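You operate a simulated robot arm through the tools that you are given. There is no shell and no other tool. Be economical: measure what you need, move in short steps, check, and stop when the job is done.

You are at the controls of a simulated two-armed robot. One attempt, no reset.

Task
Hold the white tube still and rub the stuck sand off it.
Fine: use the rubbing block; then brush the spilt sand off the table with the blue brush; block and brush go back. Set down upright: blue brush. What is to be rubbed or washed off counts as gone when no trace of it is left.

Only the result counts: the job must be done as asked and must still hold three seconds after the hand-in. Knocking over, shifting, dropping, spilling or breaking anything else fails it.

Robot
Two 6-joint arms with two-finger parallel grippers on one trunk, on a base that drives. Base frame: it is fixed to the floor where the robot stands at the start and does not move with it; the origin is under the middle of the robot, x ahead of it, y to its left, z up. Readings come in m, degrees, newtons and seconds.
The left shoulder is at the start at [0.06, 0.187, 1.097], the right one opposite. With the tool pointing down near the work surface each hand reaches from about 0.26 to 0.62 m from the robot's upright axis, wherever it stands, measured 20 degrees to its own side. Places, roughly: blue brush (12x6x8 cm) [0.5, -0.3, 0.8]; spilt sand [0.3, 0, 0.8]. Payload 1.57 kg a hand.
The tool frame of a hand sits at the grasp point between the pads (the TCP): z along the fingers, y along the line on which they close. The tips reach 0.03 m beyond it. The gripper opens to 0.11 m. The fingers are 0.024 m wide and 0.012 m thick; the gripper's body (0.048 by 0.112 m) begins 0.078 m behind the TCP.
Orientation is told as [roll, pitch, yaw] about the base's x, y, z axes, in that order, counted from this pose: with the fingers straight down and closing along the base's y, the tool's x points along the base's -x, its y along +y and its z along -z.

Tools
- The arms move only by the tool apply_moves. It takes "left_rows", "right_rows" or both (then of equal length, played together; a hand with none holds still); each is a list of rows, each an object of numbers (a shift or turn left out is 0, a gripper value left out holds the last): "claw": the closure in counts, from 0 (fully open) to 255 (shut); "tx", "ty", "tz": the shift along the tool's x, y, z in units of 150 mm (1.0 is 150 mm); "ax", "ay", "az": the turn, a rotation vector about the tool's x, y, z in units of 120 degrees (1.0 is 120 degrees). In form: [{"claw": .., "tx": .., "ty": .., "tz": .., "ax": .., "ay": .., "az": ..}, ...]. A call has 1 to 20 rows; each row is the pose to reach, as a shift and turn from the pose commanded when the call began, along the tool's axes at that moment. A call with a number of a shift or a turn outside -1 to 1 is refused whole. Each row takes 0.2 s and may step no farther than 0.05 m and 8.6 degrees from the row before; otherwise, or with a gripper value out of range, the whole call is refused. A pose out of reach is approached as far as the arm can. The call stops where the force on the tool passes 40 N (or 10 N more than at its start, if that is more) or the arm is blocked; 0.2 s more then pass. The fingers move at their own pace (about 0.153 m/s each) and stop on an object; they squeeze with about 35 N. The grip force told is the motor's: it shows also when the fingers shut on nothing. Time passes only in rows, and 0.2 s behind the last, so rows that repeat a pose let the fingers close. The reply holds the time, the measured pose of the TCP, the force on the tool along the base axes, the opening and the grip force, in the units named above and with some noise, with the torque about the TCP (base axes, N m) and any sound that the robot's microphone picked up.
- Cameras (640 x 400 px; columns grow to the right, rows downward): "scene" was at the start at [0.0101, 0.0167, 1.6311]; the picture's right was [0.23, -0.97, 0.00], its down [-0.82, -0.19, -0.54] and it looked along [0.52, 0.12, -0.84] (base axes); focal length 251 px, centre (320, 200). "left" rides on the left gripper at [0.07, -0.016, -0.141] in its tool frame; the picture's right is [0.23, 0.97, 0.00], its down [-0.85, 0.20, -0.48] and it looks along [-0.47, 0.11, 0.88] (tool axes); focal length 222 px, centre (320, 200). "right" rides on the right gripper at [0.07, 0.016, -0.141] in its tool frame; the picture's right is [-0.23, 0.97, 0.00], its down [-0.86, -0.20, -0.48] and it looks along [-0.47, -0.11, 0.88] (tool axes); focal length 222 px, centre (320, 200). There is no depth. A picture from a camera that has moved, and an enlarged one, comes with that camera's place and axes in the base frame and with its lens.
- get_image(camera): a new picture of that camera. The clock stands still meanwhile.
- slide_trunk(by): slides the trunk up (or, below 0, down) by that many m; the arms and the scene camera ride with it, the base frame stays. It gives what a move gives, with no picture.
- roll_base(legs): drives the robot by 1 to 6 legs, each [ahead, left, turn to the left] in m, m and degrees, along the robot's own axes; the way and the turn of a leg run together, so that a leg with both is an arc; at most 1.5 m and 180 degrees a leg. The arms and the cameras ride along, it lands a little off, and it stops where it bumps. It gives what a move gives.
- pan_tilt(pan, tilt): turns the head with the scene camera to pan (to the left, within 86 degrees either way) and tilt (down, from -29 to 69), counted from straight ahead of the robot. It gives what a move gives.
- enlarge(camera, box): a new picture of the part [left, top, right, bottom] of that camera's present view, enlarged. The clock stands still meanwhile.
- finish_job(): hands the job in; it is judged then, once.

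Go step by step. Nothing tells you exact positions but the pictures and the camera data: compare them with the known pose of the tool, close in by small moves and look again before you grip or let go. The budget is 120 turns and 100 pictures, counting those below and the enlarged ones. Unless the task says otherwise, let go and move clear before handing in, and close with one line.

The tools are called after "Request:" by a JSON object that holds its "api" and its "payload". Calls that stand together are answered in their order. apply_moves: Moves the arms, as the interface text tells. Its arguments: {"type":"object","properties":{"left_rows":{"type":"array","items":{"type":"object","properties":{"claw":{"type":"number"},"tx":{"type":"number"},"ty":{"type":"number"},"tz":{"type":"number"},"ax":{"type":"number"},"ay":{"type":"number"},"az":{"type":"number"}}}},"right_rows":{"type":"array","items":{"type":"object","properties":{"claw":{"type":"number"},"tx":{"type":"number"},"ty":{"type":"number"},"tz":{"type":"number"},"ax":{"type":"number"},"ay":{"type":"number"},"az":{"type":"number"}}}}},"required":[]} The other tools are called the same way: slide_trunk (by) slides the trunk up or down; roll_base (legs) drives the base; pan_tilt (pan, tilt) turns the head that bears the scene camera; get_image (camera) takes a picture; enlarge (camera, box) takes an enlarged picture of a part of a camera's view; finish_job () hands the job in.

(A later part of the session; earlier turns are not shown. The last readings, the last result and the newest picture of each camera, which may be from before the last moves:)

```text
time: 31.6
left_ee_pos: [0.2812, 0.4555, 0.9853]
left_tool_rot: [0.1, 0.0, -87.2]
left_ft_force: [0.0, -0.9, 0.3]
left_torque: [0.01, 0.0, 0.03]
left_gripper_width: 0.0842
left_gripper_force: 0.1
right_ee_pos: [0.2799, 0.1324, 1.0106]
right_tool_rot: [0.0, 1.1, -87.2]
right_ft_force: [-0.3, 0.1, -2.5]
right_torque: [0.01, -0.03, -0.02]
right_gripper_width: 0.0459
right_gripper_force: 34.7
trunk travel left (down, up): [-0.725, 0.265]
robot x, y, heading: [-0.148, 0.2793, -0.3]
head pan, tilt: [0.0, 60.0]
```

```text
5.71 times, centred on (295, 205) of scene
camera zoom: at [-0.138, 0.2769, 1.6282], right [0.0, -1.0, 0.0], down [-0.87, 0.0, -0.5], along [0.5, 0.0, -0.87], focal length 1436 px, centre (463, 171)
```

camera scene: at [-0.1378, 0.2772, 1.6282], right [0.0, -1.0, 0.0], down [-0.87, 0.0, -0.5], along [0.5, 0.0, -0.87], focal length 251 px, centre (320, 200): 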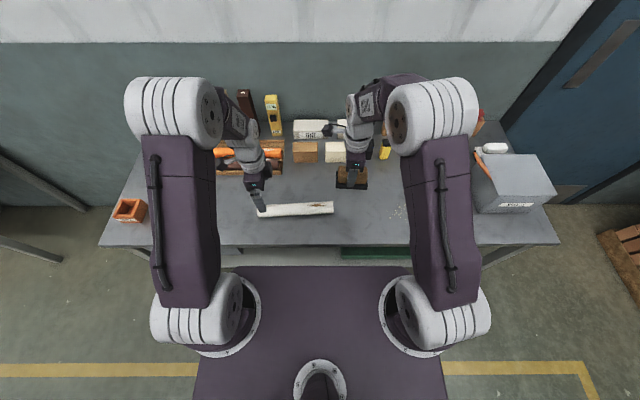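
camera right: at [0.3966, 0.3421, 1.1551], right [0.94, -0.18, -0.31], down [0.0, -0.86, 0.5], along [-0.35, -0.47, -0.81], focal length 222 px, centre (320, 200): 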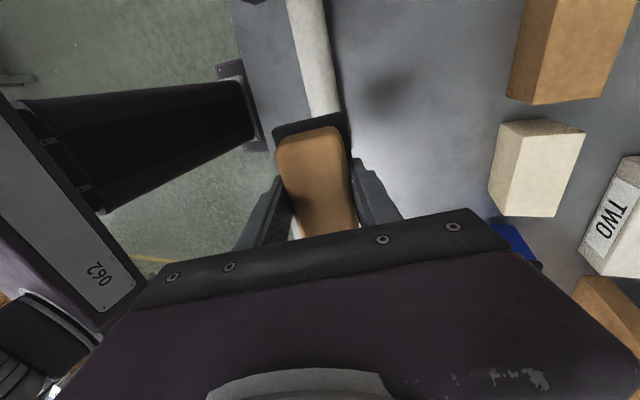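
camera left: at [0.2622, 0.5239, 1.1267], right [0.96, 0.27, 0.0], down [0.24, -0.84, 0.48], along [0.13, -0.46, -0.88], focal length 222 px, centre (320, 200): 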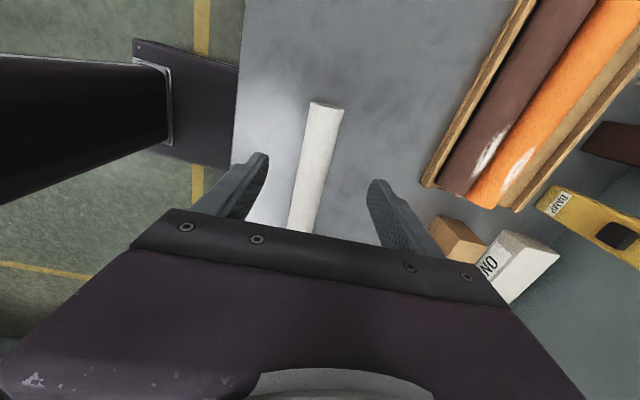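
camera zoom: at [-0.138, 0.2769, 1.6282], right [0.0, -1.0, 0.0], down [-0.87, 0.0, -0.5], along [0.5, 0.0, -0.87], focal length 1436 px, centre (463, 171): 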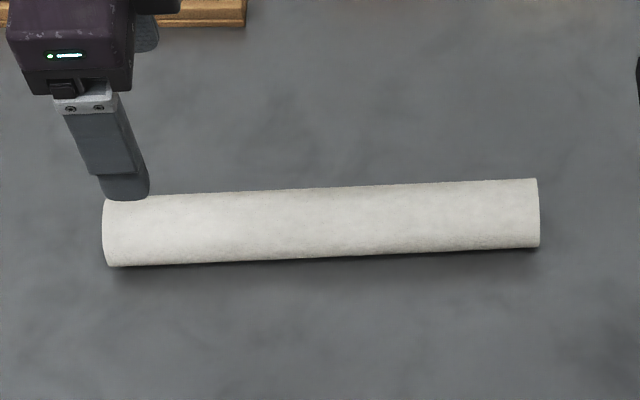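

The tube looks clean from here. I restore the left hand to its carry pose and drive back to the start place to return the block and to see the tube's far side.

Request:
{"api": "apply_moves", "payload": {"left_rows": [{"tx": 0.02, "ty": 0.02, "tz": -0.25, "az": -0.066}, {"tx": 0.06, "ty": 0.04, "tz": -0.5, "az": -0.132}, {"tx": 0.12, "ty": 0.06, "tz": -0.7, "az": -0.198}, {"tx": 0.2, "ty": 0.08, "tz": -0.78, "az": -0.264}, {"tx": 0.3, "ty": 0.1, "tz": -0.78, "az": -0.33}, {"tx": 0.4, "ty": 0.12, "tz": -0.78, "az": -0.396}, {"tx": 0.5, "ty": 0.13, "tz": -0.78, "az": -0.462}, {"tx": 0.6, "ty": 0.14, "tz": -0.78, "az": -0.528}, {"tx": 0.7, "ty": 0.16, "tz": -0.78, "az": -0.594}, {"tx": 0.8, "ty": 0.18, "tz": -0.78, "az": -0.66}, {"tx": 0.9, "ty": 0.2, "tz": -0.78, "az": -0.725}]}}

Request:
{"api": "roll_base", "payload": {"legs": [[0, -0.28, 0], [0.148, 0, 0]]}}

Request:
{"api": "get_image", "payload": {"camera": "left"}}

Request:
{"api": "get_image", "payload": {"camera": "scene"}}

```text
time: 34.0
left_ee_pos: [0.3063, 0.5929, 1.1012]
left_tool_rot: [-0.1, -0.1, -0.1]
left_ft_force: [0.0, 0.1, 0.0]
left_torque: [-0.01, -0.01, 0.0]
left_gripper_width: 0.084
left_gripper_force: 0.0
right_ee_pos: [0.2812, 0.1331, 1.0106]
right_tool_rot: [0.0, 1.0, -87.2]
right_ft_force: [0.2, -0.5, -2.0]
right_torque: [0.03, -0.03, 0.02]
right_gripper_width: 0.0459
right_gripper_force: 35.4
trunk travel left (down, up): [-0.725, 0.265]
robot x, y, heading: [-0.1454, 0.2786, -0.5]
head pan, tilt: [0.0, 60.0]
```

```text
time: 36.9
left_ee_pos: [0.4524, 0.3183, 1.1029]
left_tool_rot: [0.0, 0.0, -0.4]
left_ft_force: [-0.1, -0.1, -0.2]
left_torque: [-0.01, -0.02, -0.01]
left_gripper_width: 0.084
left_gripper_force: 0.0
right_ee_pos: [0.4261, -0.1408, 1.0104]
right_tool_rot: [0.1, 1.2, -87.1]
right_ft_force: [-0.5, 0.1, -3.4]
right_torque: [0.02, -0.01, 0.0]
right_gripper_width: 0.0458
right_gripper_force: 34.9
trunk travel left (down, up): [-0.725, 0.265]
robot x, y, heading: [0.0032, 0.0018, -0.6]
head pan, tilt: [0.0, 60.0]
```

```text
63 pictures are left
camera left: at [0.383, 0.3024, 1.2438], right [-0.22, 0.98, 0.0], down [0.86, 0.19, 0.48], along [0.47, 0.11, -0.88], focal length 222 px, centre (320, 200)
```

left: 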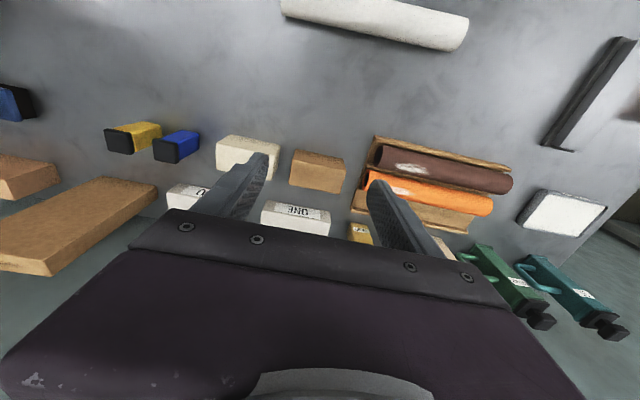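

```text
62 pictures are left
camera scene: at [0.0076, 0.0047, 1.6282], right [-0.01, -1.0, 0.0], down [-0.87, 0.01, -0.5], along [0.5, 0.0, -0.87], focal length 251 px, centre (320, 200)
```

scene: 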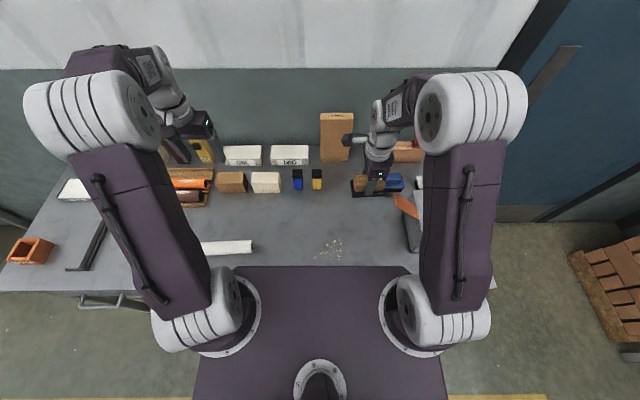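

Request:
{"api": "enlarge", "payload": {"camera": "left", "box": [270, 0, 480, 60]}}

```text
3.05 times, centred on (375, 30) of left
camera zoom: at [0.383, 0.3024, 1.2438], right [-0.22, 0.98, 0.0], down [0.86, 0.19, 0.48], along [0.47, 0.11, -0.88], focal length 677 px, centre (152, 718)
```

zoom: 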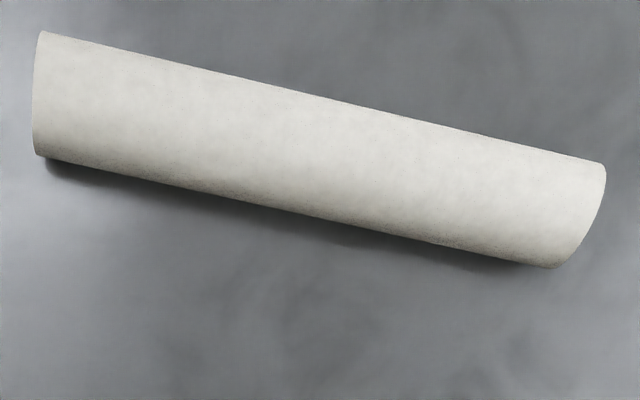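

The tube is clean all over. Now I return the block: first above its home spot with the original yaw.

Request:
{"api": "apply_moves", "payload": {"right_rows": [{"tx": 0.05, "ty": 0.2, "az": 0.015, "ay": -0.003}, {"tx": 0.1, "ty": 0.4, "az": 0.03, "ay": -0.006}, {"tx": 0.15, "ty": 0.6, "az": 0.045, "ay": -0.009}, {"tx": 0.215, "ty": 0.77, "az": 0.054, "ay": -0.009}, {"tx": 0.215, "ty": 0.77, "tz": 0.3, "az": 0.054, "ay": -0.009}, {"tx": 0.215, "ty": 0.77, "tz": 0.6, "az": 0.054, "ay": -0.009}]}}

Request:
{"api": "get_image", "payload": {"camera": "right"}}

```text
time: 38.3
left_ee_pos: [0.4569, 0.3178, 1.1016]
left_tool_rot: [0.0, -0.1, -0.4]
left_ft_force: [0.5, -1.1, -0.2]
left_torque: [0.03, 0.01, -0.02]
left_gripper_width: 0.0842
left_gripper_force: 0.0
right_ee_pos: [0.5413, -0.1047, 0.9202]
right_tool_rot: [-0.1, 0.0, -93.7]
right_ft_force: [-0.4, -0.2, -2.8]
right_torque: [0.03, 0.05, 0.01]
right_gripper_width: 0.0458
right_gripper_force: 34.9
trunk travel left (down, up): [-0.725, 0.265]
robot x, y, heading: [0.0003, 0.0036, -0.5]
head pan, tilt: [0.0, 60.0]
```

```text
60 pictures are left
camera right: at [0.5625, -0.035, 1.0611], right [0.96, -0.29, 0.0], down [-0.25, -0.84, 0.48], along [-0.14, -0.46, -0.88], focal length 222 px, centre (320, 200)
```

right: 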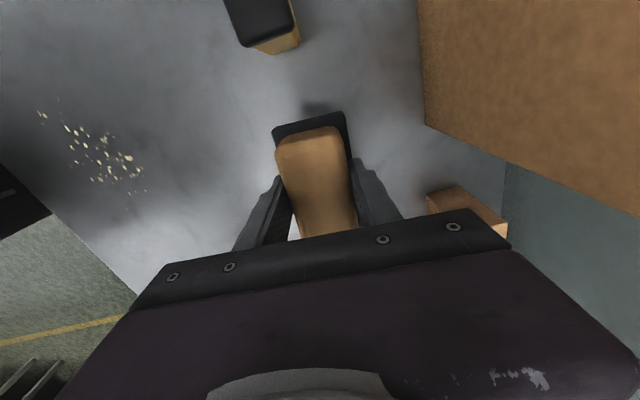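

Block unshifted in the grip. I lower it to z 0.849, release, and lift.

Request:
{"api": "apply_moves", "payload": {"right_rows": [{"tz": 0.25}, {"tz": 0.4}, {"tz": 0.455}, {"tz": 0.475}]}}

```text
time: 39.3
left_ee_pos: [0.4547, 0.3174, 1.1019]
left_tool_rot: [0.1, 0.0, -0.4]
left_ft_force: [0.0, 0.5, 1.0]
left_torque: [0.0, -0.02, -0.02]
left_gripper_width: 0.0845
left_gripper_force: 0.1
right_ee_pos: [0.5414, -0.1018, 0.8481]
right_tool_rot: [-0.1, -0.1, -93.7]
right_ft_force: [0.1, -1.4, 0.7]
right_torque: [0.13, 0.06, 0.03]
right_gripper_width: 0.0457
right_gripper_force: 35.1
trunk travel left (down, up): [-0.725, 0.265]
robot x, y, heading: [-0.0014, 0.0032, -0.3]
head pan, tilt: [0.0, 60.0]
```

The block touches the table. I open, lift straight up, and move over to the blue brush.

Request:
{"api": "apply_moves", "payload": {"right_rows": [{"claw": 120}, {"claw": 60}, {"claw": 0}, {"claw": 0}, {"tz": -0.25}, {"tz": -0.5}, {"tz": -0.8}, {"tz": -1.0}, {"tz": -1.0, "tx": -0.3}, {"tz": -1.0, "tx": -0.6}, {"tz": -1.0, "tx": -0.9}, {"tz": -1.0, "tx": -1.0}]}}

Request:
{"api": "get_image", "payload": {"camera": "right"}}

Request:
{"api": "get_image", "payload": {"camera": "scene"}}

```text
time: 41.9
left_ee_pos: [0.4544, 0.3178, 1.1012]
left_tool_rot: [0.1, 0.0, -0.4]
left_ft_force: [0.8, 0.5, 0.2]
left_torque: [0.0, 0.02, 0.0]
left_gripper_width: 0.0842
left_gripper_force: 0.0
right_ee_pos: [0.5303, -0.252, 0.9973]
right_tool_rot: [-0.1, 0.0, -93.7]
right_ft_force: [-0.9, 0.2, 0.5]
right_torque: [-0.04, 0.0, -0.01]
right_gripper_width: 0.1099
right_gripper_force: 0.1
trunk travel left (down, up): [-0.725, 0.265]
robot x, y, heading: [-0.0015, 0.0035, -0.3]
head pan, tilt: [0.0, 60.0]
```

```text
59 pictures are left
camera right: at [0.5506, -0.1833, 1.1381], right [0.96, -0.29, 0.0], down [-0.25, -0.84, 0.48], along [-0.14, -0.46, -0.88], focal length 222 px, centre (320, 200)
```

right: 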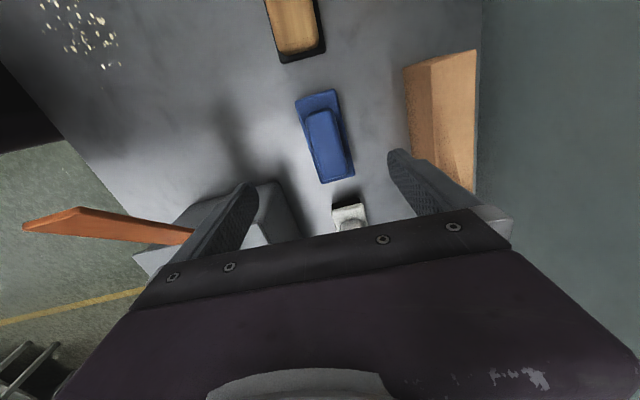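

```text
58 pictures are left
camera scene: at [0.0102, 0.0041, 1.6282], right [-0.01, -1.0, 0.0], down [-0.87, 0.01, -0.5], along [0.5, 0.0, -0.87], focal length 251 px, centre (320, 200)
```

scene: 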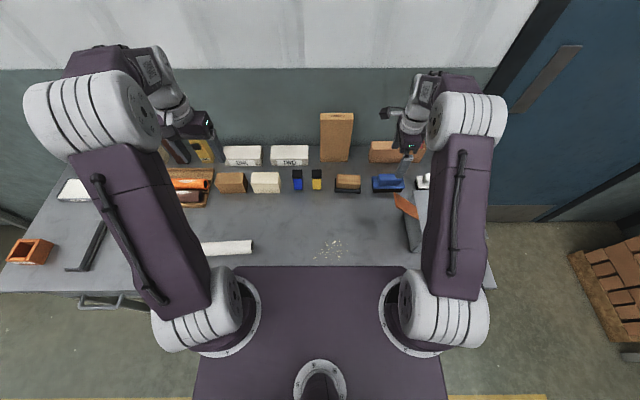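

The blue brush is under the hand at about (0.539, -0.258), aligned with y. I zoom on the scene to judge the clearance from the grey box, while aligning.

Request:
{"api": "apply_moves", "payload": {"right_rows": [{"tx": -0.036, "ty": 0.056, "az": -0.031}, {"tx": -0.036, "ty": 0.056, "tz": 0.15, "az": -0.031}, {"tx": -0.036, "ty": 0.056, "tz": 0.3, "az": -0.031}]}}

Request:
{"api": "get_image", "payload": {"camera": "right"}}

Request:
{"api": "enlarge", "payload": {"camera": "scene", "box": [320, 130, 450, 250]}}

```text
time: 42.7
left_ee_pos: [0.4545, 0.3171, 1.1019]
left_tool_rot: [0.1, 0.0, -0.4]
left_ft_force: [-0.2, 0.3, 0.9]
left_torque: [0.01, -0.02, -0.01]
left_gripper_width: 0.0842
left_gripper_force: 0.1
right_ee_pos: [0.5402, -0.2561, 0.9527]
right_tool_rot: [0.0, 0.0, -90.0]
right_ft_force: [0.5, 0.0, 0.1]
right_torque: [0.02, -0.05, 0.01]
right_gripper_width: 0.11
right_gripper_force: 0.1
trunk travel left (down, up): [-0.725, 0.265]
robot x, y, heading: [0.0011, 0.0059, -0.2]
head pan, tilt: [0.0, 60.0]
```

```text
57 pictures are left
camera right: at [0.5552, -0.1854, 1.0947], right [0.97, -0.23, 0.0], down [-0.2, -0.85, 0.48], along [-0.11, -0.47, -0.88], focal length 222 px, centre (320, 200)
```

right: 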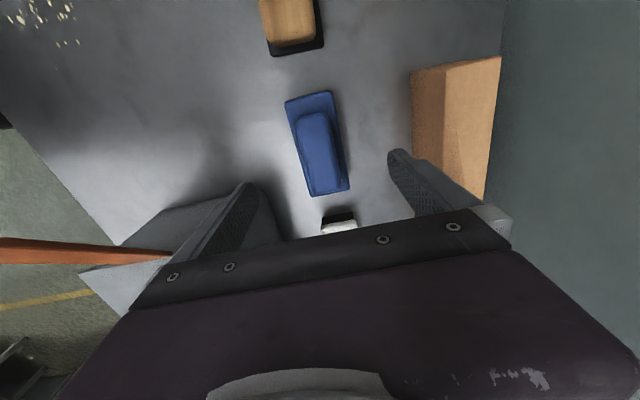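

```text
3.33 times, centred on (385, 190) of scene
camera zoom: at [0.0104, 0.0045, 1.6282], right [-0.01, -1.0, 0.0], down [-0.87, 0.01, -0.5], along [0.5, 0.0, -0.87], focal length 838 px, centre (103, 233)
```

zoom: 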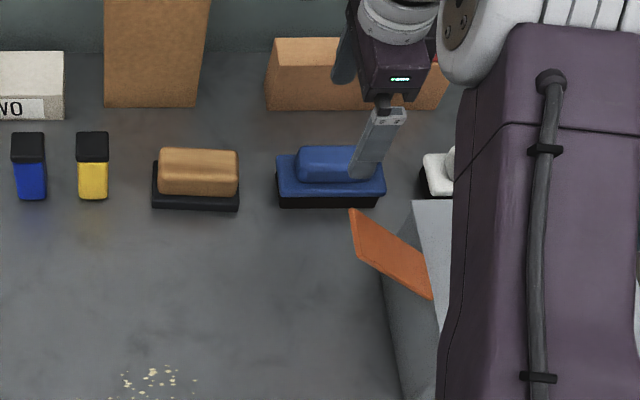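

The hand clears the grey box. I descend to z≈0.885 and look at the brush height against the finger tips.

Request:
{"api": "apply_moves", "payload": {"right_rows": [{"ty": -0.025, "tz": 0.2}, {"ty": -0.025, "tz": 0.42}]}}

Request:
{"api": "get_image", "payload": {"camera": "right"}}

Request:
{"api": "enlarge", "payload": {"camera": "scene", "box": [350, 150, 430, 210]}}

```text
time: 43.3
left_ee_pos: [0.455, 0.316, 1.102]
left_tool_rot: [0.1, -0.1, -0.5]
left_ft_force: [-0.1, -0.7, 0.2]
left_torque: [0.03, 0.04, 0.0]
left_gripper_width: 0.0842
left_gripper_force: 0.1
right_ee_pos: [0.5354, -0.2578, 0.8915]
right_tool_rot: [0.0, 0.0, -90.0]
right_ft_force: [-0.1, -0.6, -0.1]
right_torque: [0.02, -0.02, -0.02]
right_gripper_width: 0.1099
right_gripper_force: 0.2
trunk travel left (down, up): [-0.725, 0.265]
robot x, y, heading: [0.0015, 0.0032, -0.3]
head pan, tilt: [0.0, 60.0]
```

```text
55 pictures are left
camera right: at [0.5508, -0.1867, 1.0326], right [0.97, -0.23, 0.0], down [-0.2, -0.85, 0.48], along [-0.11, -0.47, -0.88], focal length 222 px, centre (320, 200)
```

right: 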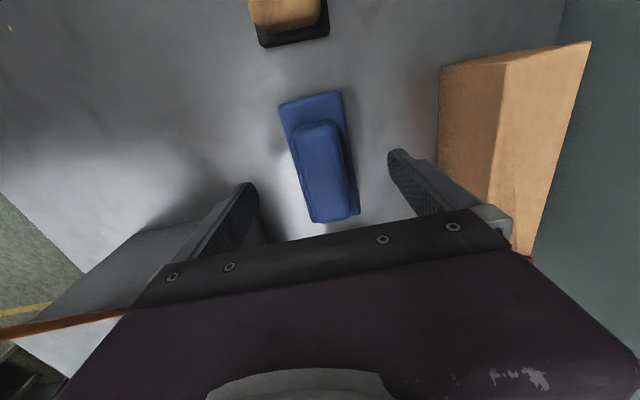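

```text
6.67 times, centred on (390, 180) of scene
camera zoom: at [0.011, 0.004, 1.6282], right [-0.01, -1.0, 0.0], down [-0.87, 0.01, -0.5], along [0.5, 0.0, -0.87], focal length 1675 px, centre (-147, 333)
```

zoom: 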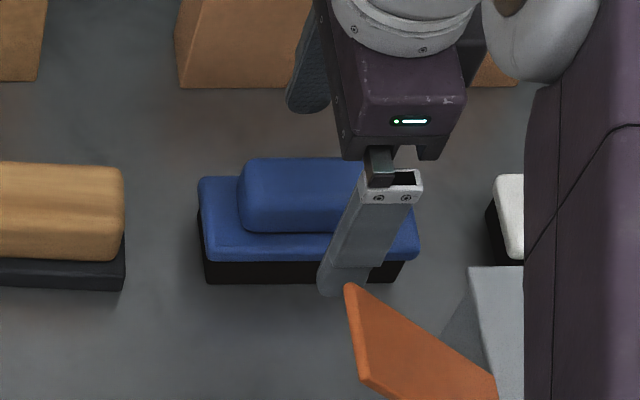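

Brush handle is centred between the fingers, with the blue plate top at ≈0.84. I lower to TCP 0.874 and close.

Request:
{"api": "apply_moves", "payload": {"right_rows": [{"tz": 0.06}, {"tz": 0.115}, {"tz": 0.115, "claw": 120}, {"tz": 0.115, "claw": 255}, {"tz": 0.115, "claw": 255}, {"tz": 0.115, "claw": 255}]}}

Request:
{"api": "get_image", "payload": {"camera": "right"}}

Request:
{"api": "enlarge", "payload": {"camera": "scene", "box": [350, 150, 430, 210]}}

```text
time: 44.7
left_ee_pos: [0.4539, 0.3174, 1.1021]
left_tool_rot: [0.1, 0.0, -0.4]
left_ft_force: [0.2, 0.1, -0.8]
left_torque: [-0.02, 0.01, -0.03]
left_gripper_width: 0.0844
left_gripper_force: 0.2
right_ee_pos: [0.535, -0.2571, 0.8758]
right_tool_rot: [0.0, 0.0, -90.0]
right_ft_force: [-1.1, -0.8, 0.7]
right_torque: [-0.04, 0.11, -0.06]
right_gripper_width: 0.0353
right_gripper_force: 34.6
trunk travel left (down, up): [-0.725, 0.265]
robot x, y, heading: [0.0044, 0.003, -0.5]
head pan, tilt: [0.0, 60.0]
```

```text
53 pictures are left
camera right: at [0.5499, -0.1867, 1.0171], right [0.97, -0.23, 0.0], down [-0.2, -0.85, 0.48], along [-0.11, -0.47, -0.88], focal length 222 px, centre (320, 200)
```

right: 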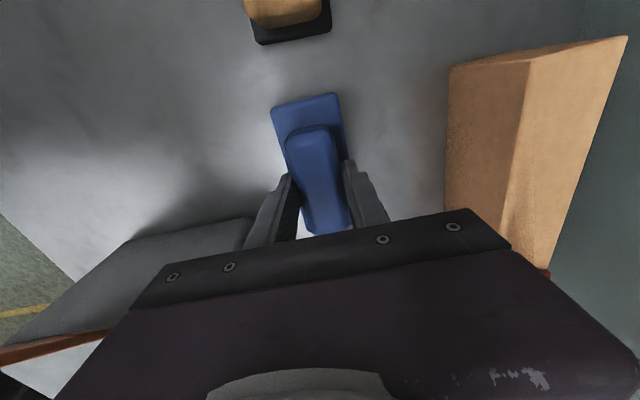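

```text
6.67 times, centred on (390, 180) of scene
camera zoom: at [0.0098, 0.0045, 1.6282], right [-0.01, -1.0, 0.0], down [-0.87, 0.01, -0.5], along [0.5, 0.0, -0.87], focal length 1675 px, centre (-147, 333)
```

zoom: 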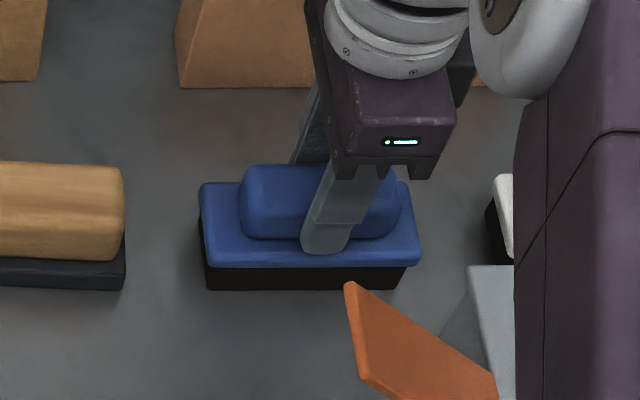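

The brush is gripped (it shifted about 4 mm toward me when closing; home TCP will be 0.539, -0.257, 0.876). I lift it, move it inward, and drive back for sweeping.

Request:
{"api": "apply_moves", "payload": {"right_rows": [{"tz": -0.25}, {"tz": -0.5}, {"tz": -0.75}, {"tz": -0.9, "tx": 0.15}, {"tz": -0.9, "tx": 0.45}, {"tz": -0.9, "tx": 0.75}, {"tz": -0.9, "tx": 1.0}, {"tz": -0.9, "tx": 1.0, "ty": -0.3}, {"tz": -0.9, "tx": 1.0, "ty": -0.6}]}}

Request:
{"api": "roll_base", "payload": {"legs": [[-0.17, 0, 0], [0, 0.1, 0]]}}

Request:
{"api": "get_image", "payload": {"camera": "scene"}}

Request:
{"api": "enlarge", "payload": {"camera": "scene", "box": [310, 160, 430, 250]}}

```text
time: 46.7
left_ee_pos: [0.4529, 0.318, 1.1031]
left_tool_rot: [0.1, 0.0, -0.4]
left_ft_force: [-0.4, 0.5, -0.3]
left_torque: [0.03, -0.04, 0.02]
left_gripper_width: 0.0843
left_gripper_force: 0.1
right_ee_pos: [0.4435, -0.1069, 1.0075]
right_tool_rot: [0.0, 0.0, -90.0]
right_ft_force: [-0.4, -0.3, -2.2]
right_torque: [0.01, 0.0, -0.01]
right_gripper_width: 0.0354
right_gripper_force: 35.3
trunk travel left (down, up): [-0.725, 0.265]
robot x, y, heading: [0.0005, 0.0046, -0.4]
head pan, tilt: [0.0, 60.0]
```

```text
time: 48.9
left_ee_pos: [0.2837, 0.4211, 1.1027]
left_tool_rot: [0.0, -0.1, -0.1]
left_ft_force: [-0.2, 1.2, -0.1]
left_torque: [0.03, -0.02, 0.0]
left_gripper_width: 0.0842
left_gripper_force: 0.1
right_ee_pos: [0.2755, -0.0044, 1.0072]
right_tool_rot: [0.0, 0.0, -89.8]
right_ft_force: [-0.9, -0.7, -1.5]
right_torque: [0.02, 0.05, 0.01]
right_gripper_width: 0.0353
right_gripper_force: 34.7
trunk travel left (down, up): [-0.725, 0.265]
robot x, y, heading: [-0.163, 0.1068, -0.1]
head pan, tilt: [0.0, 60.0]
```

```text
51 pictures are left
camera scene: at [-0.1595, 0.105, 1.6282], right [0.0, -1.0, 0.0], down [-0.87, 0.0, -0.5], along [0.5, 0.0, -0.87], focal length 251 px, centre (320, 200)
```

scene: 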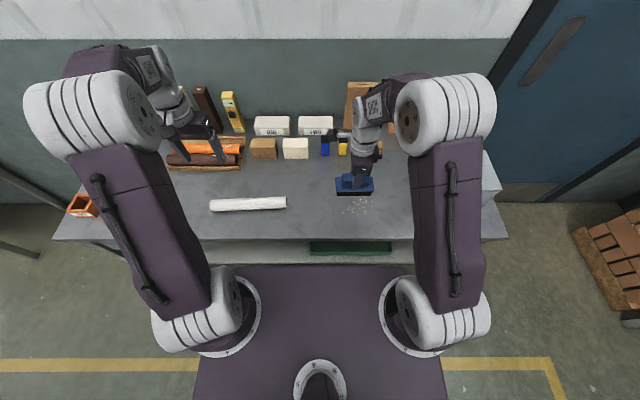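

```text
4.44 times, centred on (370, 205) of scene
camera zoom: at [-0.1595, 0.105, 1.6282], right [0.0, -1.0, 0.0], down [-0.87, 0.0, -0.5], along [0.5, 0.0, -0.87], focal length 1117 px, centre (98, 178)
```

zoom: 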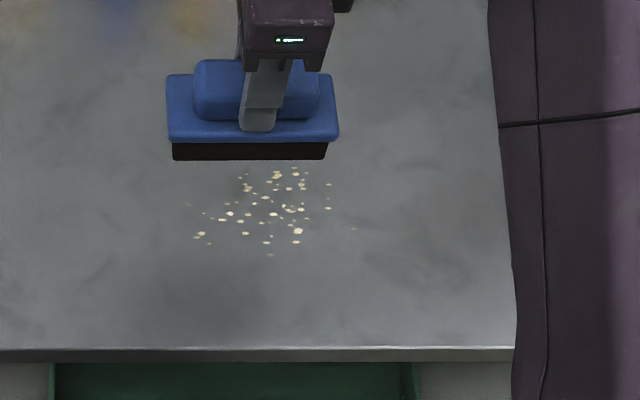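

The sand spans x 0.24–0.33, y −0.11–0.03; the table edge is at x ≈ 0.163. I place the brush behind the sand and lower it to the table.

Request:
{"api": "apply_moves", "payload": {"right_rows": [{"ty": 0.28, "tx": -0.02}, {"ty": 0.56, "tx": -0.05}, {"ty": 0.83, "tx": -0.07}, {"ty": 0.83, "tx": -0.07, "tz": 0.3}, {"ty": 0.83, "tx": -0.07, "tz": 0.6}, {"ty": 0.83, "tx": -0.07, "tz": 0.8}, {"ty": 0.83, "tx": -0.07, "tz": 0.87}, {"ty": 0.83, "tx": -0.07, "tz": 0.89}]}}

Request:
{"api": "enlarge", "payload": {"camera": "scene", "box": [310, 150, 430, 240]}}

```text
time: 50.7
left_ee_pos: [0.2831, 0.4214, 1.1024]
left_tool_rot: [-0.1, -0.2, 0.0]
left_ft_force: [-0.5, -1.0, -0.2]
left_torque: [0.04, 0.01, 0.0]
left_gripper_width: 0.0842
left_gripper_force: 0.1
right_ee_pos: [0.4045, -0.0125, 0.8756]
right_tool_rot: [0.3, 0.0, -89.9]
right_ft_force: [0.4, -1.4, 20.0]
right_torque: [-0.01, 0.47, 0.09]
right_gripper_width: 0.0353
right_gripper_force: 34.6
trunk travel left (down, up): [-0.725, 0.265]
robot x, y, heading: [-0.1664, 0.1049, -0.4]
head pan, tilt: [0.0, 60.0]
```

```text
4.44 times, centred on (370, 195) of scene
camera zoom: at [-0.1615, 0.1064, 1.6286], right [0.0, -1.0, 0.0], down [-0.87, 0.0, -0.5], along [0.5, 0.0, -0.87], focal length 1117 px, centre (98, 222)
```

zoom: 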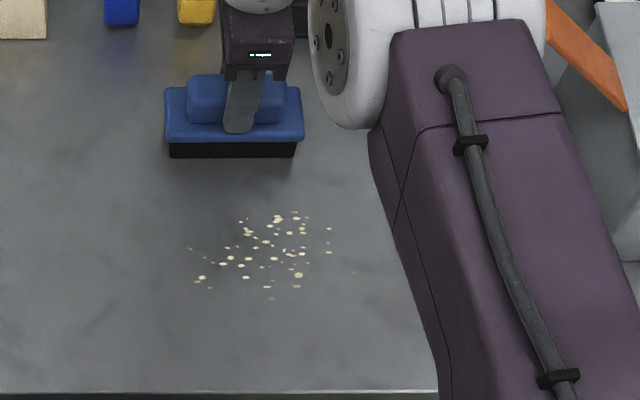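

Contact at about 20 N; I ease slightly and sweep toward the near edge.

Request:
{"api": "apply_moves", "payload": {"right_rows": [{"tz": -0.005}, {"ty": -0.17, "tz": -0.005}, {"ty": -0.34, "tz": -0.005}, {"ty": -0.51, "tz": -0.005}, {"ty": -0.68, "tz": -0.005}, {"ty": -0.85, "tz": -0.005}, {"ty": -1.0, "tz": -0.005}]}}

Request:
{"api": "enlarge", "payload": {"camera": "scene", "box": [310, 170, 430, 260]}}

```text
time: 52.3
left_ee_pos: [0.2846, 0.4211, 1.1028]
left_tool_rot: [0.1, -0.1, -0.1]
left_ft_force: [0.2, 0.7, -0.4]
left_torque: [-0.02, -0.02, -0.01]
left_gripper_width: 0.0843
left_gripper_force: 0.1
right_ee_pos: [0.2513, -0.015, 0.8747]
right_tool_rot: [0.0, -0.1, -89.7]
right_ft_force: [0.5, 0.7, 6.1]
right_torque: [0.2, -0.25, -0.06]
right_gripper_width: 0.0351
right_gripper_force: 35.5
trunk travel left (down, up): [-0.725, 0.265]
robot x, y, heading: [-0.1657, 0.1036, 0.0]
head pan, tilt: [0.0, 60.0]
```

```text
4.44 times, centred on (370, 215) of scene
camera zoom: at [-0.1591, 0.106, 1.6279], right [0.0, -1.0, 0.0], down [-0.87, 0.0, -0.5], along [0.5, 0.0, -0.87], focal length 1117 px, centre (98, 133)
```

zoom: 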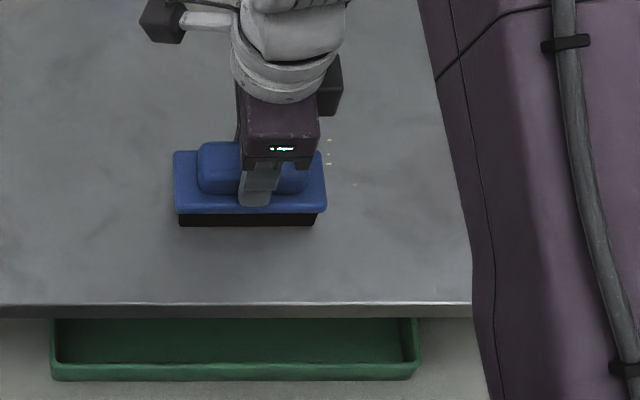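

It sweeps well, and there is a green tray below the edge. I carry this pass on over the edge.

Request:
{"api": "apply_moves", "payload": {"right_rows": [{"ty": -0.17}, {"ty": -0.34}, {"ty": -0.51}, {"ty": -0.68}, {"ty": -0.82}, {"ty": -0.93}]}}

Request:
{"api": "enlarge", "payload": {"camera": "scene", "box": [310, 170, 430, 260]}}

```text
time: 53.7
left_ee_pos: [0.2846, 0.421, 1.1026]
left_tool_rot: [-0.1, 0.0, -0.1]
left_ft_force: [0.3, -1.0, -0.6]
left_torque: [-0.02, 0.02, 0.04]
left_gripper_width: 0.0842
left_gripper_force: 0.0
right_ee_pos: [0.111, -0.0149, 0.8739]
right_tool_rot: [0.0, -0.1, -89.9]
right_ft_force: [-0.2, -0.2, -1.4]
right_torque: [0.0, 0.01, 0.03]
right_gripper_width: 0.0355
right_gripper_force: 34.5
trunk travel left (down, up): [-0.725, 0.265]
robot x, y, heading: [-0.1702, 0.1021, -0.3]
head pan, tilt: [0.0, 60.0]
```

```text
4.44 times, centred on (370, 215) of scene
camera zoom: at [-0.1587, 0.1063, 1.6281], right [0.0, -1.0, 0.0], down [-0.87, 0.0, -0.5], along [0.5, 0.0, -0.87], focal length 1117 px, centre (98, 133)
```

zoom: 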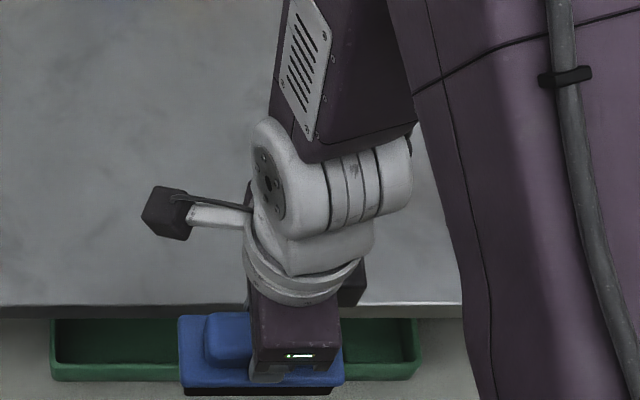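

Second pass for the right-hand outliers: I lift, go back behind at y ≈ −0.085, and look before lowering.

Request:
{"api": "apply_moves", "payload": {"right_rows": [{"tz": -0.2}, {"tz": -0.4}, {"tz": -0.4, "ty": 0.3, "tx": -0.1}, {"tz": -0.4, "ty": 0.6, "tx": -0.2}, {"tz": -0.4, "ty": 0.85, "tx": -0.3}, {"tz": -0.4, "ty": 1.0, "tx": -0.45}]}}

Request:
{"api": "apply_moves", "payload": {"right_rows": [{"ty": 0.3}, {"ty": 0.6}, {"ty": 0.87}, {"ty": 0.87, "tz": 0.2}, {"ty": 0.87, "tz": 0.37}, {"ty": 0.87, "tz": 0.4}]}}

Request:
{"api": "enlarge", "payload": {"camera": "scene", "box": [310, 150, 430, 240]}}

```text
time: 55.1
left_ee_pos: [0.286, 0.4215, 1.1022]
left_tool_rot: [0.1, 0.0, -0.1]
left_ft_force: [-0.7, 0.5, -0.4]
left_torque: [-0.02, 0.02, 0.03]
left_gripper_width: 0.0844
left_gripper_force: 0.0
right_ee_pos: [0.2624, -0.0856, 0.9329]
right_tool_rot: [-0.2, 0.1, -89.6]
right_ft_force: [0.1, -0.8, -2.1]
right_torque: [0.0, -0.01, -0.03]
right_gripper_width: 0.0353
right_gripper_force: 34.7
trunk travel left (down, up): [-0.725, 0.265]
robot x, y, heading: [-0.1678, 0.106, -0.3]
head pan, tilt: [0.0, 60.0]
```

```text
time: 56.5
left_ee_pos: [0.2835, 0.4222, 1.1031]
left_tool_rot: [0.0, -0.1, -0.2]
left_ft_force: [1.0, -0.7, 0.3]
left_torque: [-0.02, 0.02, -0.02]
left_gripper_width: 0.0841
left_gripper_force: 0.1
right_ee_pos: [0.3906, -0.0797, 0.875]
right_tool_rot: [0.1, 0.0, -89.8]
right_ft_force: [1.4, -1.1, 8.2]
right_torque: [0.17, 0.09, -0.08]
right_gripper_width: 0.0354
right_gripper_force: 35.0
trunk travel left (down, up): [-0.725, 0.265]
robot x, y, heading: [-0.166, 0.1053, -0.2]
head pan, tilt: [0.0, 60.0]
```

```text
4.44 times, centred on (370, 195) of scene
camera zoom: at [-0.1602, 0.1064, 1.6284], right [0.0, -1.0, 0.0], down [-0.87, 0.0, -0.5], along [0.5, 0.0, -0.87], focal length 1117 px, centre (98, 222)
```

zoom: 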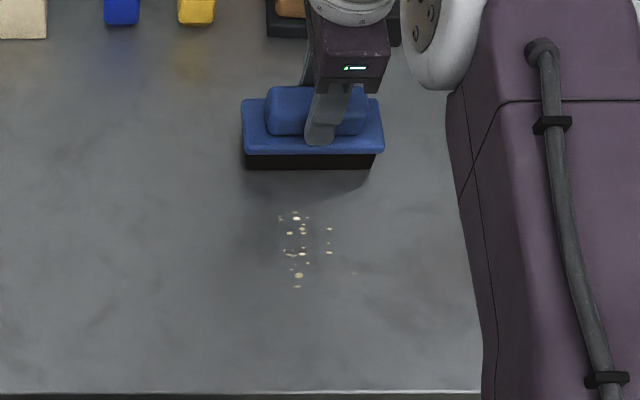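

The remaining grains are all within the brush width. I sweep them over the edge.

Request:
{"api": "apply_moves", "payload": {"right_rows": [{"ty": -0.15}, {"ty": -0.3}, {"ty": -0.45}, {"ty": -0.6}, {"ty": -0.75}, {"ty": -0.9}, {"ty": -1.0}]}}

Request:
{"api": "apply_moves", "payload": {"right_rows": [{"ty": -0.15}, {"ty": -0.3}, {"ty": -0.45}, {"ty": -0.6}, {"ty": -0.75}, {"ty": -0.83}]}}

Request:
{"api": "apply_moves", "payload": {"right_rows": [{"tz": -0.25}, {"tz": -0.5}, {"tz": -0.7}, {"tz": -0.7, "ty": 0.3}, {"tz": -0.7, "ty": 0.6}, {"tz": -0.7, "ty": 0.9}]}}

Request:
{"api": "apply_moves", "payload": {"right_rows": [{"ty": 0.3}, {"ty": 0.6}, {"ty": 0.9}]}}

Request:
{"api": "enlarge", "payload": {"camera": "scene", "box": [310, 170, 430, 260]}}

```text
time: 58.1
left_ee_pos: [0.2844, 0.4224, 1.1016]
left_tool_rot: [0.0, 0.0, -0.1]
left_ft_force: [-0.2, 0.1, 0.0]
left_torque: [0.0, 0.0, -0.03]
left_gripper_width: 0.0843
left_gripper_force: 0.0
right_ee_pos: [0.242, -0.0807, 0.8755]
right_tool_rot: [0.2, -0.1, -89.7]
right_ft_force: [10.3, 0.7, 30.3]
right_torque: [-0.14, -0.25, 0.05]
right_gripper_width: 0.0356
right_gripper_force: 35.1
trunk travel left (down, up): [-0.725, 0.265]
robot x, y, heading: [-0.1697, 0.1033, -0.1]
head pan, tilt: [0.0, 60.0]
```

```text
time: 59.5
left_ee_pos: [0.284, 0.4219, 1.1016]
left_tool_rot: [0.2, 0.0, -0.1]
left_ft_force: [0.7, -1.1, -0.2]
left_torque: [0.0, -0.01, -0.03]
left_gripper_width: 0.0844
left_gripper_force: 0.1
right_ee_pos: [0.1188, -0.081, 0.874]
right_tool_rot: [-0.3, 0.0, -89.8]
right_ft_force: [0.2, -0.3, -0.9]
right_torque: [-0.01, -0.01, 0.03]
right_gripper_width: 0.0354
right_gripper_force: 34.9
trunk travel left (down, up): [-0.725, 0.265]
robot x, y, heading: [-0.1679, 0.1058, -0.3]
head pan, tilt: [0.0, 60.0]
```

```text
time: 60.9
left_ee_pos: [0.2843, 0.4207, 1.1028]
left_tool_rot: [0.1, 0.1, -0.1]
left_ft_force: [0.1, 1.1, 0.1]
left_torque: [0.01, 0.02, -0.03]
left_gripper_width: 0.0841
left_gripper_force: 0.1
right_ee_pos: [0.2549, -0.0838, 0.9832]
right_tool_rot: [-0.1, 0.0, -89.7]
right_ft_force: [0.5, 0.9, -2.5]
right_torque: [-0.02, 0.0, -0.01]
right_gripper_width: 0.0351
right_gripper_force: 34.9
trunk travel left (down, up): [-0.725, 0.265]
robot x, y, heading: [-0.1647, 0.1043, 0.3]
head pan, tilt: [0.0, 60.0]
```

```text
time: 61.7
left_ee_pos: [0.2856, 0.4212, 1.1018]
left_tool_rot: [0.1, 0.0, -0.1]
left_ft_force: [1.1, 0.3, -0.9]
left_torque: [0.01, 0.0, 0.01]
left_gripper_width: 0.0844
left_gripper_force: 0.2
right_ee_pos: [0.3861, -0.0834, 0.9788]
right_tool_rot: [-0.3, 0.0, -89.8]
right_ft_force: [-0.5, -0.1, -2.1]
right_torque: [-0.02, 0.04, 0.02]
right_gripper_width: 0.0354
right_gripper_force: 35.0
trunk travel left (down, up): [-0.725, 0.265]
robot x, y, heading: [-0.1693, 0.1021, -0.3]
head pan, tilt: [0.0, 60.0]
```

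```text
4.44 times, centred on (370, 215) of scene
camera zoom: at [-0.1566, 0.1058, 1.6282], right [0.0, -1.0, 0.0], down [-0.87, 0.0, -0.5], along [0.5, 0.0, -0.87], focal length 1117 px, centre (98, 133)
```

zoom: 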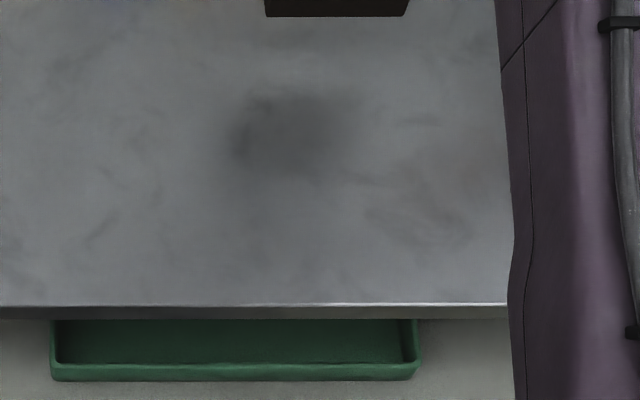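

The table is clean here. I zoom tighter over the sand area and around the tube for residual grains.

Request:
{"api": "enlarge", "payload": {"camera": "scene", "box": [320, 180, 400, 236]}}

Request:
{"api": "enlarge", "payload": {"camera": "scene", "box": [200, 175, 330, 240]}}

Request:
{"api": "get_image", "payload": {"camera": "right"}}

```text
7.14 times, centred on (360, 208) of scene
camera zoom: at [-0.1566, 0.1058, 1.6282], right [0.0, -1.0, 0.0], down [-0.87, 0.0, -0.5], along [0.5, 0.0, -0.87], focal length 1795 px, centre (34, 143)
```

zoom: 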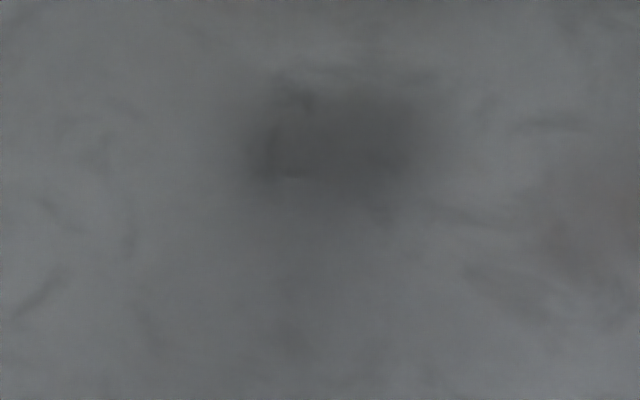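

```text
4.92 times, centred on (265, 208) of scene
camera zoom: at [-0.1566, 0.1058, 1.6282], right [0.0, -1.0, 0.0], down [-0.87, 0.0, -0.5], along [0.5, 0.0, -0.87], focal length 1237 px, centre (591, 163)
```

zoom: 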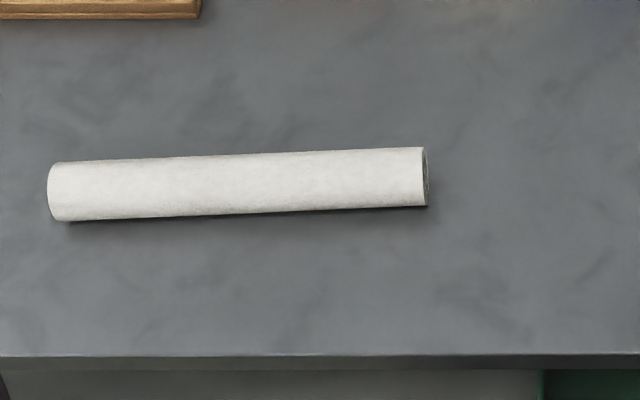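

```text
42 pictures are left
camera right: at [0.4018, -0.0124, 1.1201], right [0.97, -0.22, -0.01], down [-0.19, -0.86, 0.48], along [-0.11, -0.47, -0.88], focal length 222 px, centre (320, 200)
```

right: 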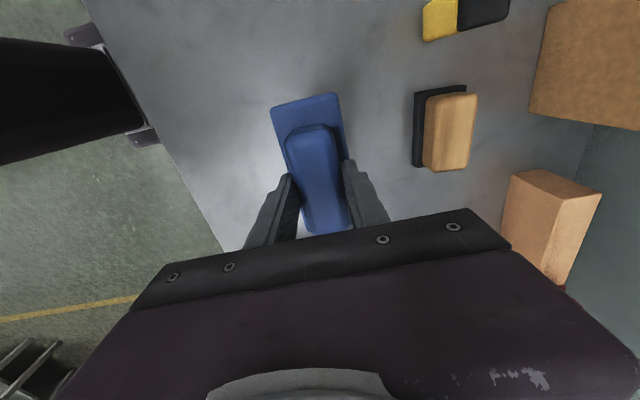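

All clean. I raise the brush, pull it in a bit, and drive back to the start place.

Request:
{"api": "apply_moves", "payload": {"right_rows": [{"tz": -0.2, "ty": -0.2}, {"tz": -0.25, "ty": -0.45}, {"tz": -0.25, "ty": -0.6}]}}

Request:
{"api": "roll_base", "payload": {"legs": [[0, -0.103, 0], [0.168, 0, 0]]}}

Request:
{"api": "enlarge", "payload": {"camera": "scene", "box": [320, 130, 450, 250]}}

```text
time: 62.5
left_ee_pos: [0.2842, 0.4208, 1.1036]
left_tool_rot: [0.1, 0.0, -0.2]
left_ft_force: [0.4, -0.5, 0.0]
left_torque: [-0.01, -0.02, -0.02]
left_gripper_width: 0.084
left_gripper_force: 0.1
right_ee_pos: [0.2977, -0.0814, 1.0174]
right_tool_rot: [0.1, 0.0, -89.8]
right_ft_force: [-0.6, -0.4, -0.9]
right_torque: [-0.02, 0.0, 0.03]
right_gripper_width: 0.0354
right_gripper_force: 35.1
trunk travel left (down, up): [-0.725, 0.265]
robot x, y, heading: [-0.1656, 0.1095, -0.2]
head pan, tilt: [0.0, 60.0]
```

```text
time: 64.3
left_ee_pos: [0.3288, 0.3188, 1.1046]
left_tool_rot: [0.1, -0.2, -0.2]
left_ft_force: [0.4, 0.5, -0.6]
left_torque: [0.05, 0.06, -0.01]
left_gripper_width: 0.0845
left_gripper_force: 0.0
right_ee_pos: [0.3224, -0.1801, 1.0122]
right_tool_rot: [-3.7, 0.6, -90.5]
right_ft_force: [-35.9, 4.6, 2.0]
right_torque: [-0.04, 0.22, -1.34]
right_gripper_width: 0.0385
right_gripper_force: 35.3
trunk travel left (down, up): [-0.725, 0.265]
robot x, y, heading: [-0.1188, 0.0043, -0.4]
head pan, tilt: [0.0, 60.0]
stopped in leg 2: the force on the tool passed its limit (the readings are from after the stop); the commanded pose is now the measured one
```

```text
3.33 times, centred on (385, 190) of scene
camera zoom: at [-0.116, 0.0044, 1.6286], right [0.0, -1.0, 0.0], down [-0.86, 0.0, -0.5], along [0.5, 0.0, -0.86], focal length 838 px, centre (103, 233)
```

zoom: 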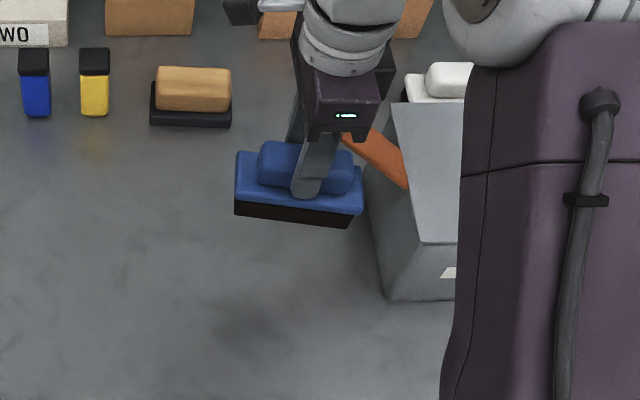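

The brush bumped the orange flap of the grey box at the right. I back straight off and check what moved.

Request:
{"api": "roll_base", "payload": {"legs": [[-0.05, 0, 0]]}}

Request:
{"api": "get_image", "payload": {"camera": "scene"}}

Request:
{"api": "get_image", "payload": {"camera": "right"}}

```text
time: 65.2
left_ee_pos: [0.2868, 0.3224, 1.0996]
left_tool_rot: [0.1, 0.2, 0.0]
left_ft_force: [0.7, -1.0, -0.1]
left_torque: [-0.01, 0.05, 0.02]
left_gripper_width: 0.0842
left_gripper_force: 0.1
right_ee_pos: [0.2878, -0.1783, 1.0096]
right_tool_rot: [-3.0, 0.4, -90.2]
right_ft_force: [0.7, 0.7, -2.6]
right_torque: [-0.03, 0.02, -0.01]
right_gripper_width: 0.0353
right_gripper_force: 34.6
trunk travel left (down, up): [-0.725, 0.265]
robot x, y, heading: [-0.166, 0.0057, -0.3]
head pan, tilt: [0.0, 60.0]
```

```text
40 pictures are left
camera scene: at [-0.1528, 0.005, 1.6281], right [0.0, -1.0, 0.0], down [-0.87, 0.0, -0.5], along [0.5, 0.0, -0.87], focal length 251 px, centre (320, 200)
```

scene: 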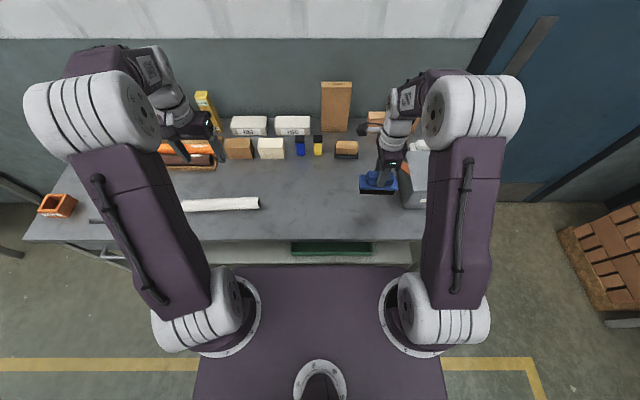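

```text
39 pictures are left
camera right: at [0.3102, -0.1086, 1.1508], right [0.97, -0.23, -0.05], down [-0.18, -0.86, 0.48], along [-0.15, -0.46, -0.87], focal length 222 px, centre (320, 200)
```

right: 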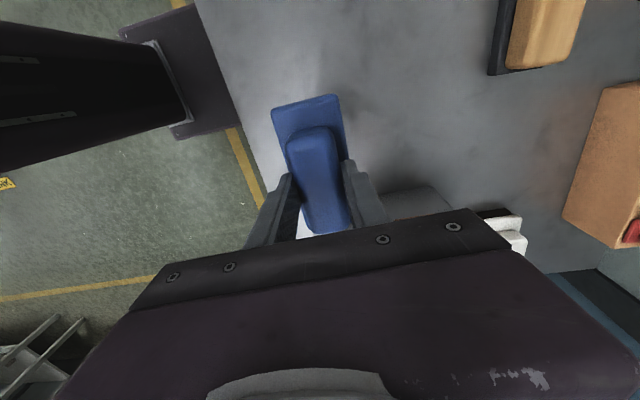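

The brush is still held squarely and the box corner measures the same as before. I straighten the hand, move it inward, and compare the box and flap with earlier views.

Request:
{"api": "apply_moves", "payload": {"right_rows": [{"tx": 0.2, "tz": -0.1, "ax": -0.01}, {"tx": 0.45, "tz": -0.2, "ax": -0.025}, {"tx": 0.7, "tz": -0.25, "ax": -0.025}, {"tx": 0.9, "tz": -0.3, "ax": -0.025}]}}

Request:
{"api": "pan_tilt", "payload": {"pan": 0, "tilt": 60}}

Request:
{"api": "enlarge", "payload": {"camera": "scene", "box": [330, 110, 450, 220]}}

```text
time: 66.2
left_ee_pos: [0.2831, 0.3211, 1.1022]
left_tool_rot: [0.0, 0.1, -0.1]
left_ft_force: [0.6, 0.2, 0.6]
left_torque: [0.0, 0.0, 0.03]
left_gripper_width: 0.0841
left_gripper_force: 0.1
right_ee_pos: [0.2869, -0.0416, 1.0585]
right_tool_rot: [0.2, 0.3, -90.0]
right_ft_force: [0.7, -0.1, -2.0]
right_torque: [-0.01, 0.0, 0.0]
right_gripper_width: 0.0352
right_gripper_force: 35.0
trunk travel left (down, up): [-0.725, 0.265]
robot x, y, heading: [-0.1664, 0.0036, -0.2]
head pan, tilt: [0.0, 60.0]
```

```text
time: 66.8
left_ee_pos: [0.2832, 0.3216, 1.102]
left_tool_rot: [0.1, 0.0, -0.1]
left_ft_force: [0.3, 0.3, -0.1]
left_torque: [-0.01, -0.02, 0.0]
left_gripper_width: 0.0839
left_gripper_force: 0.0
right_ee_pos: [0.2865, -0.0447, 1.0584]
right_tool_rot: [0.1, 0.4, -90.1]
right_ft_force: [-0.9, 1.0, -1.1]
right_torque: [0.0, -0.03, 0.01]
right_gripper_width: 0.0354
right_gripper_force: 34.9
trunk travel left (down, up): [-0.725, 0.265]
robot x, y, heading: [-0.1679, 0.0014, -0.1]
head pan, tilt: [0.0, 60.0]
```

```text
3.64 times, centred on (390, 165) of scene
camera zoom: at [-0.159, 0.0058, 1.6282], right [0.0, -1.0, 0.0], down [-0.87, 0.0, -0.5], along [0.5, 0.0, -0.87], focal length 914 px, centre (66, 327)
```

zoom: 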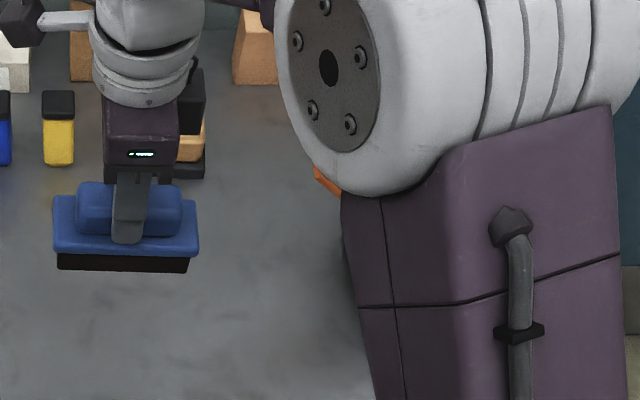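

I drive forward now with the hand inward and higher, well clear of the flap.

Request:
{"api": "roll_base", "payload": {"legs": [[0.168, 0, 0]]}}

Request:
{"api": "get_image", "payload": {"camera": "scene"}}

Request:
{"api": "enlarge", "payload": {"camera": "scene", "box": [320, 130, 450, 250]}}

```text
time: 68.3
left_ee_pos: [0.4531, 0.3179, 1.1033]
left_tool_rot: [0.1, -0.2, -0.3]
left_ft_force: [0.4, -0.4, 0.7]
left_torque: [0.0, -0.01, -0.02]
left_gripper_width: 0.0844
left_gripper_force: 0.0
right_ee_pos: [0.4542, -0.0481, 1.0611]
right_tool_rot: [0.4, 0.4, -90.4]
right_ft_force: [-1.0, -0.4, -1.3]
right_torque: [0.01, -0.01, -0.01]
right_gripper_width: 0.0353
right_gripper_force: 34.6
trunk travel left (down, up): [-0.725, 0.265]
robot x, y, heading: [-0.0008, 0.0036, -0.3]
head pan, tilt: [0.0, 60.0]
```

```text
37 pictures are left
camera scene: at [0.0073, 0.0046, 1.6282], right [-0.01, -1.0, 0.0], down [-0.87, 0.01, -0.5], along [0.5, 0.0, -0.87], focal length 251 px, centre (320, 200)
```

scene: 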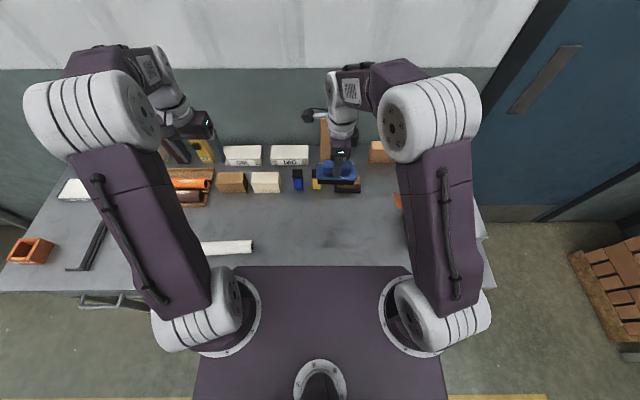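

```text
3.33 times, centred on (385, 190) of scene
camera zoom: at [0.0073, 0.0046, 1.6282], right [-0.01, -1.0, 0.0], down [-0.87, 0.01, -0.5], along [0.5, 0.0, -0.87], focal length 838 px, centre (103, 233)
```

zoom: 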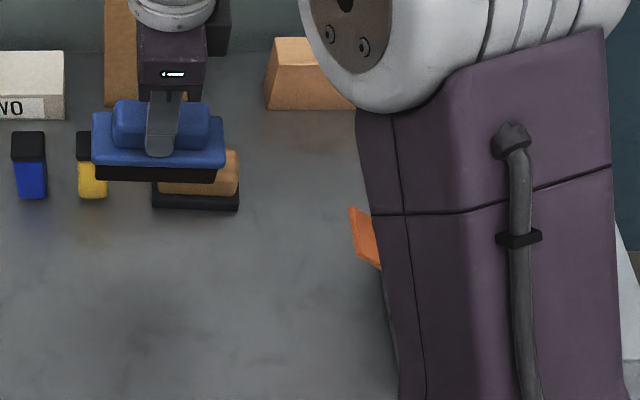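

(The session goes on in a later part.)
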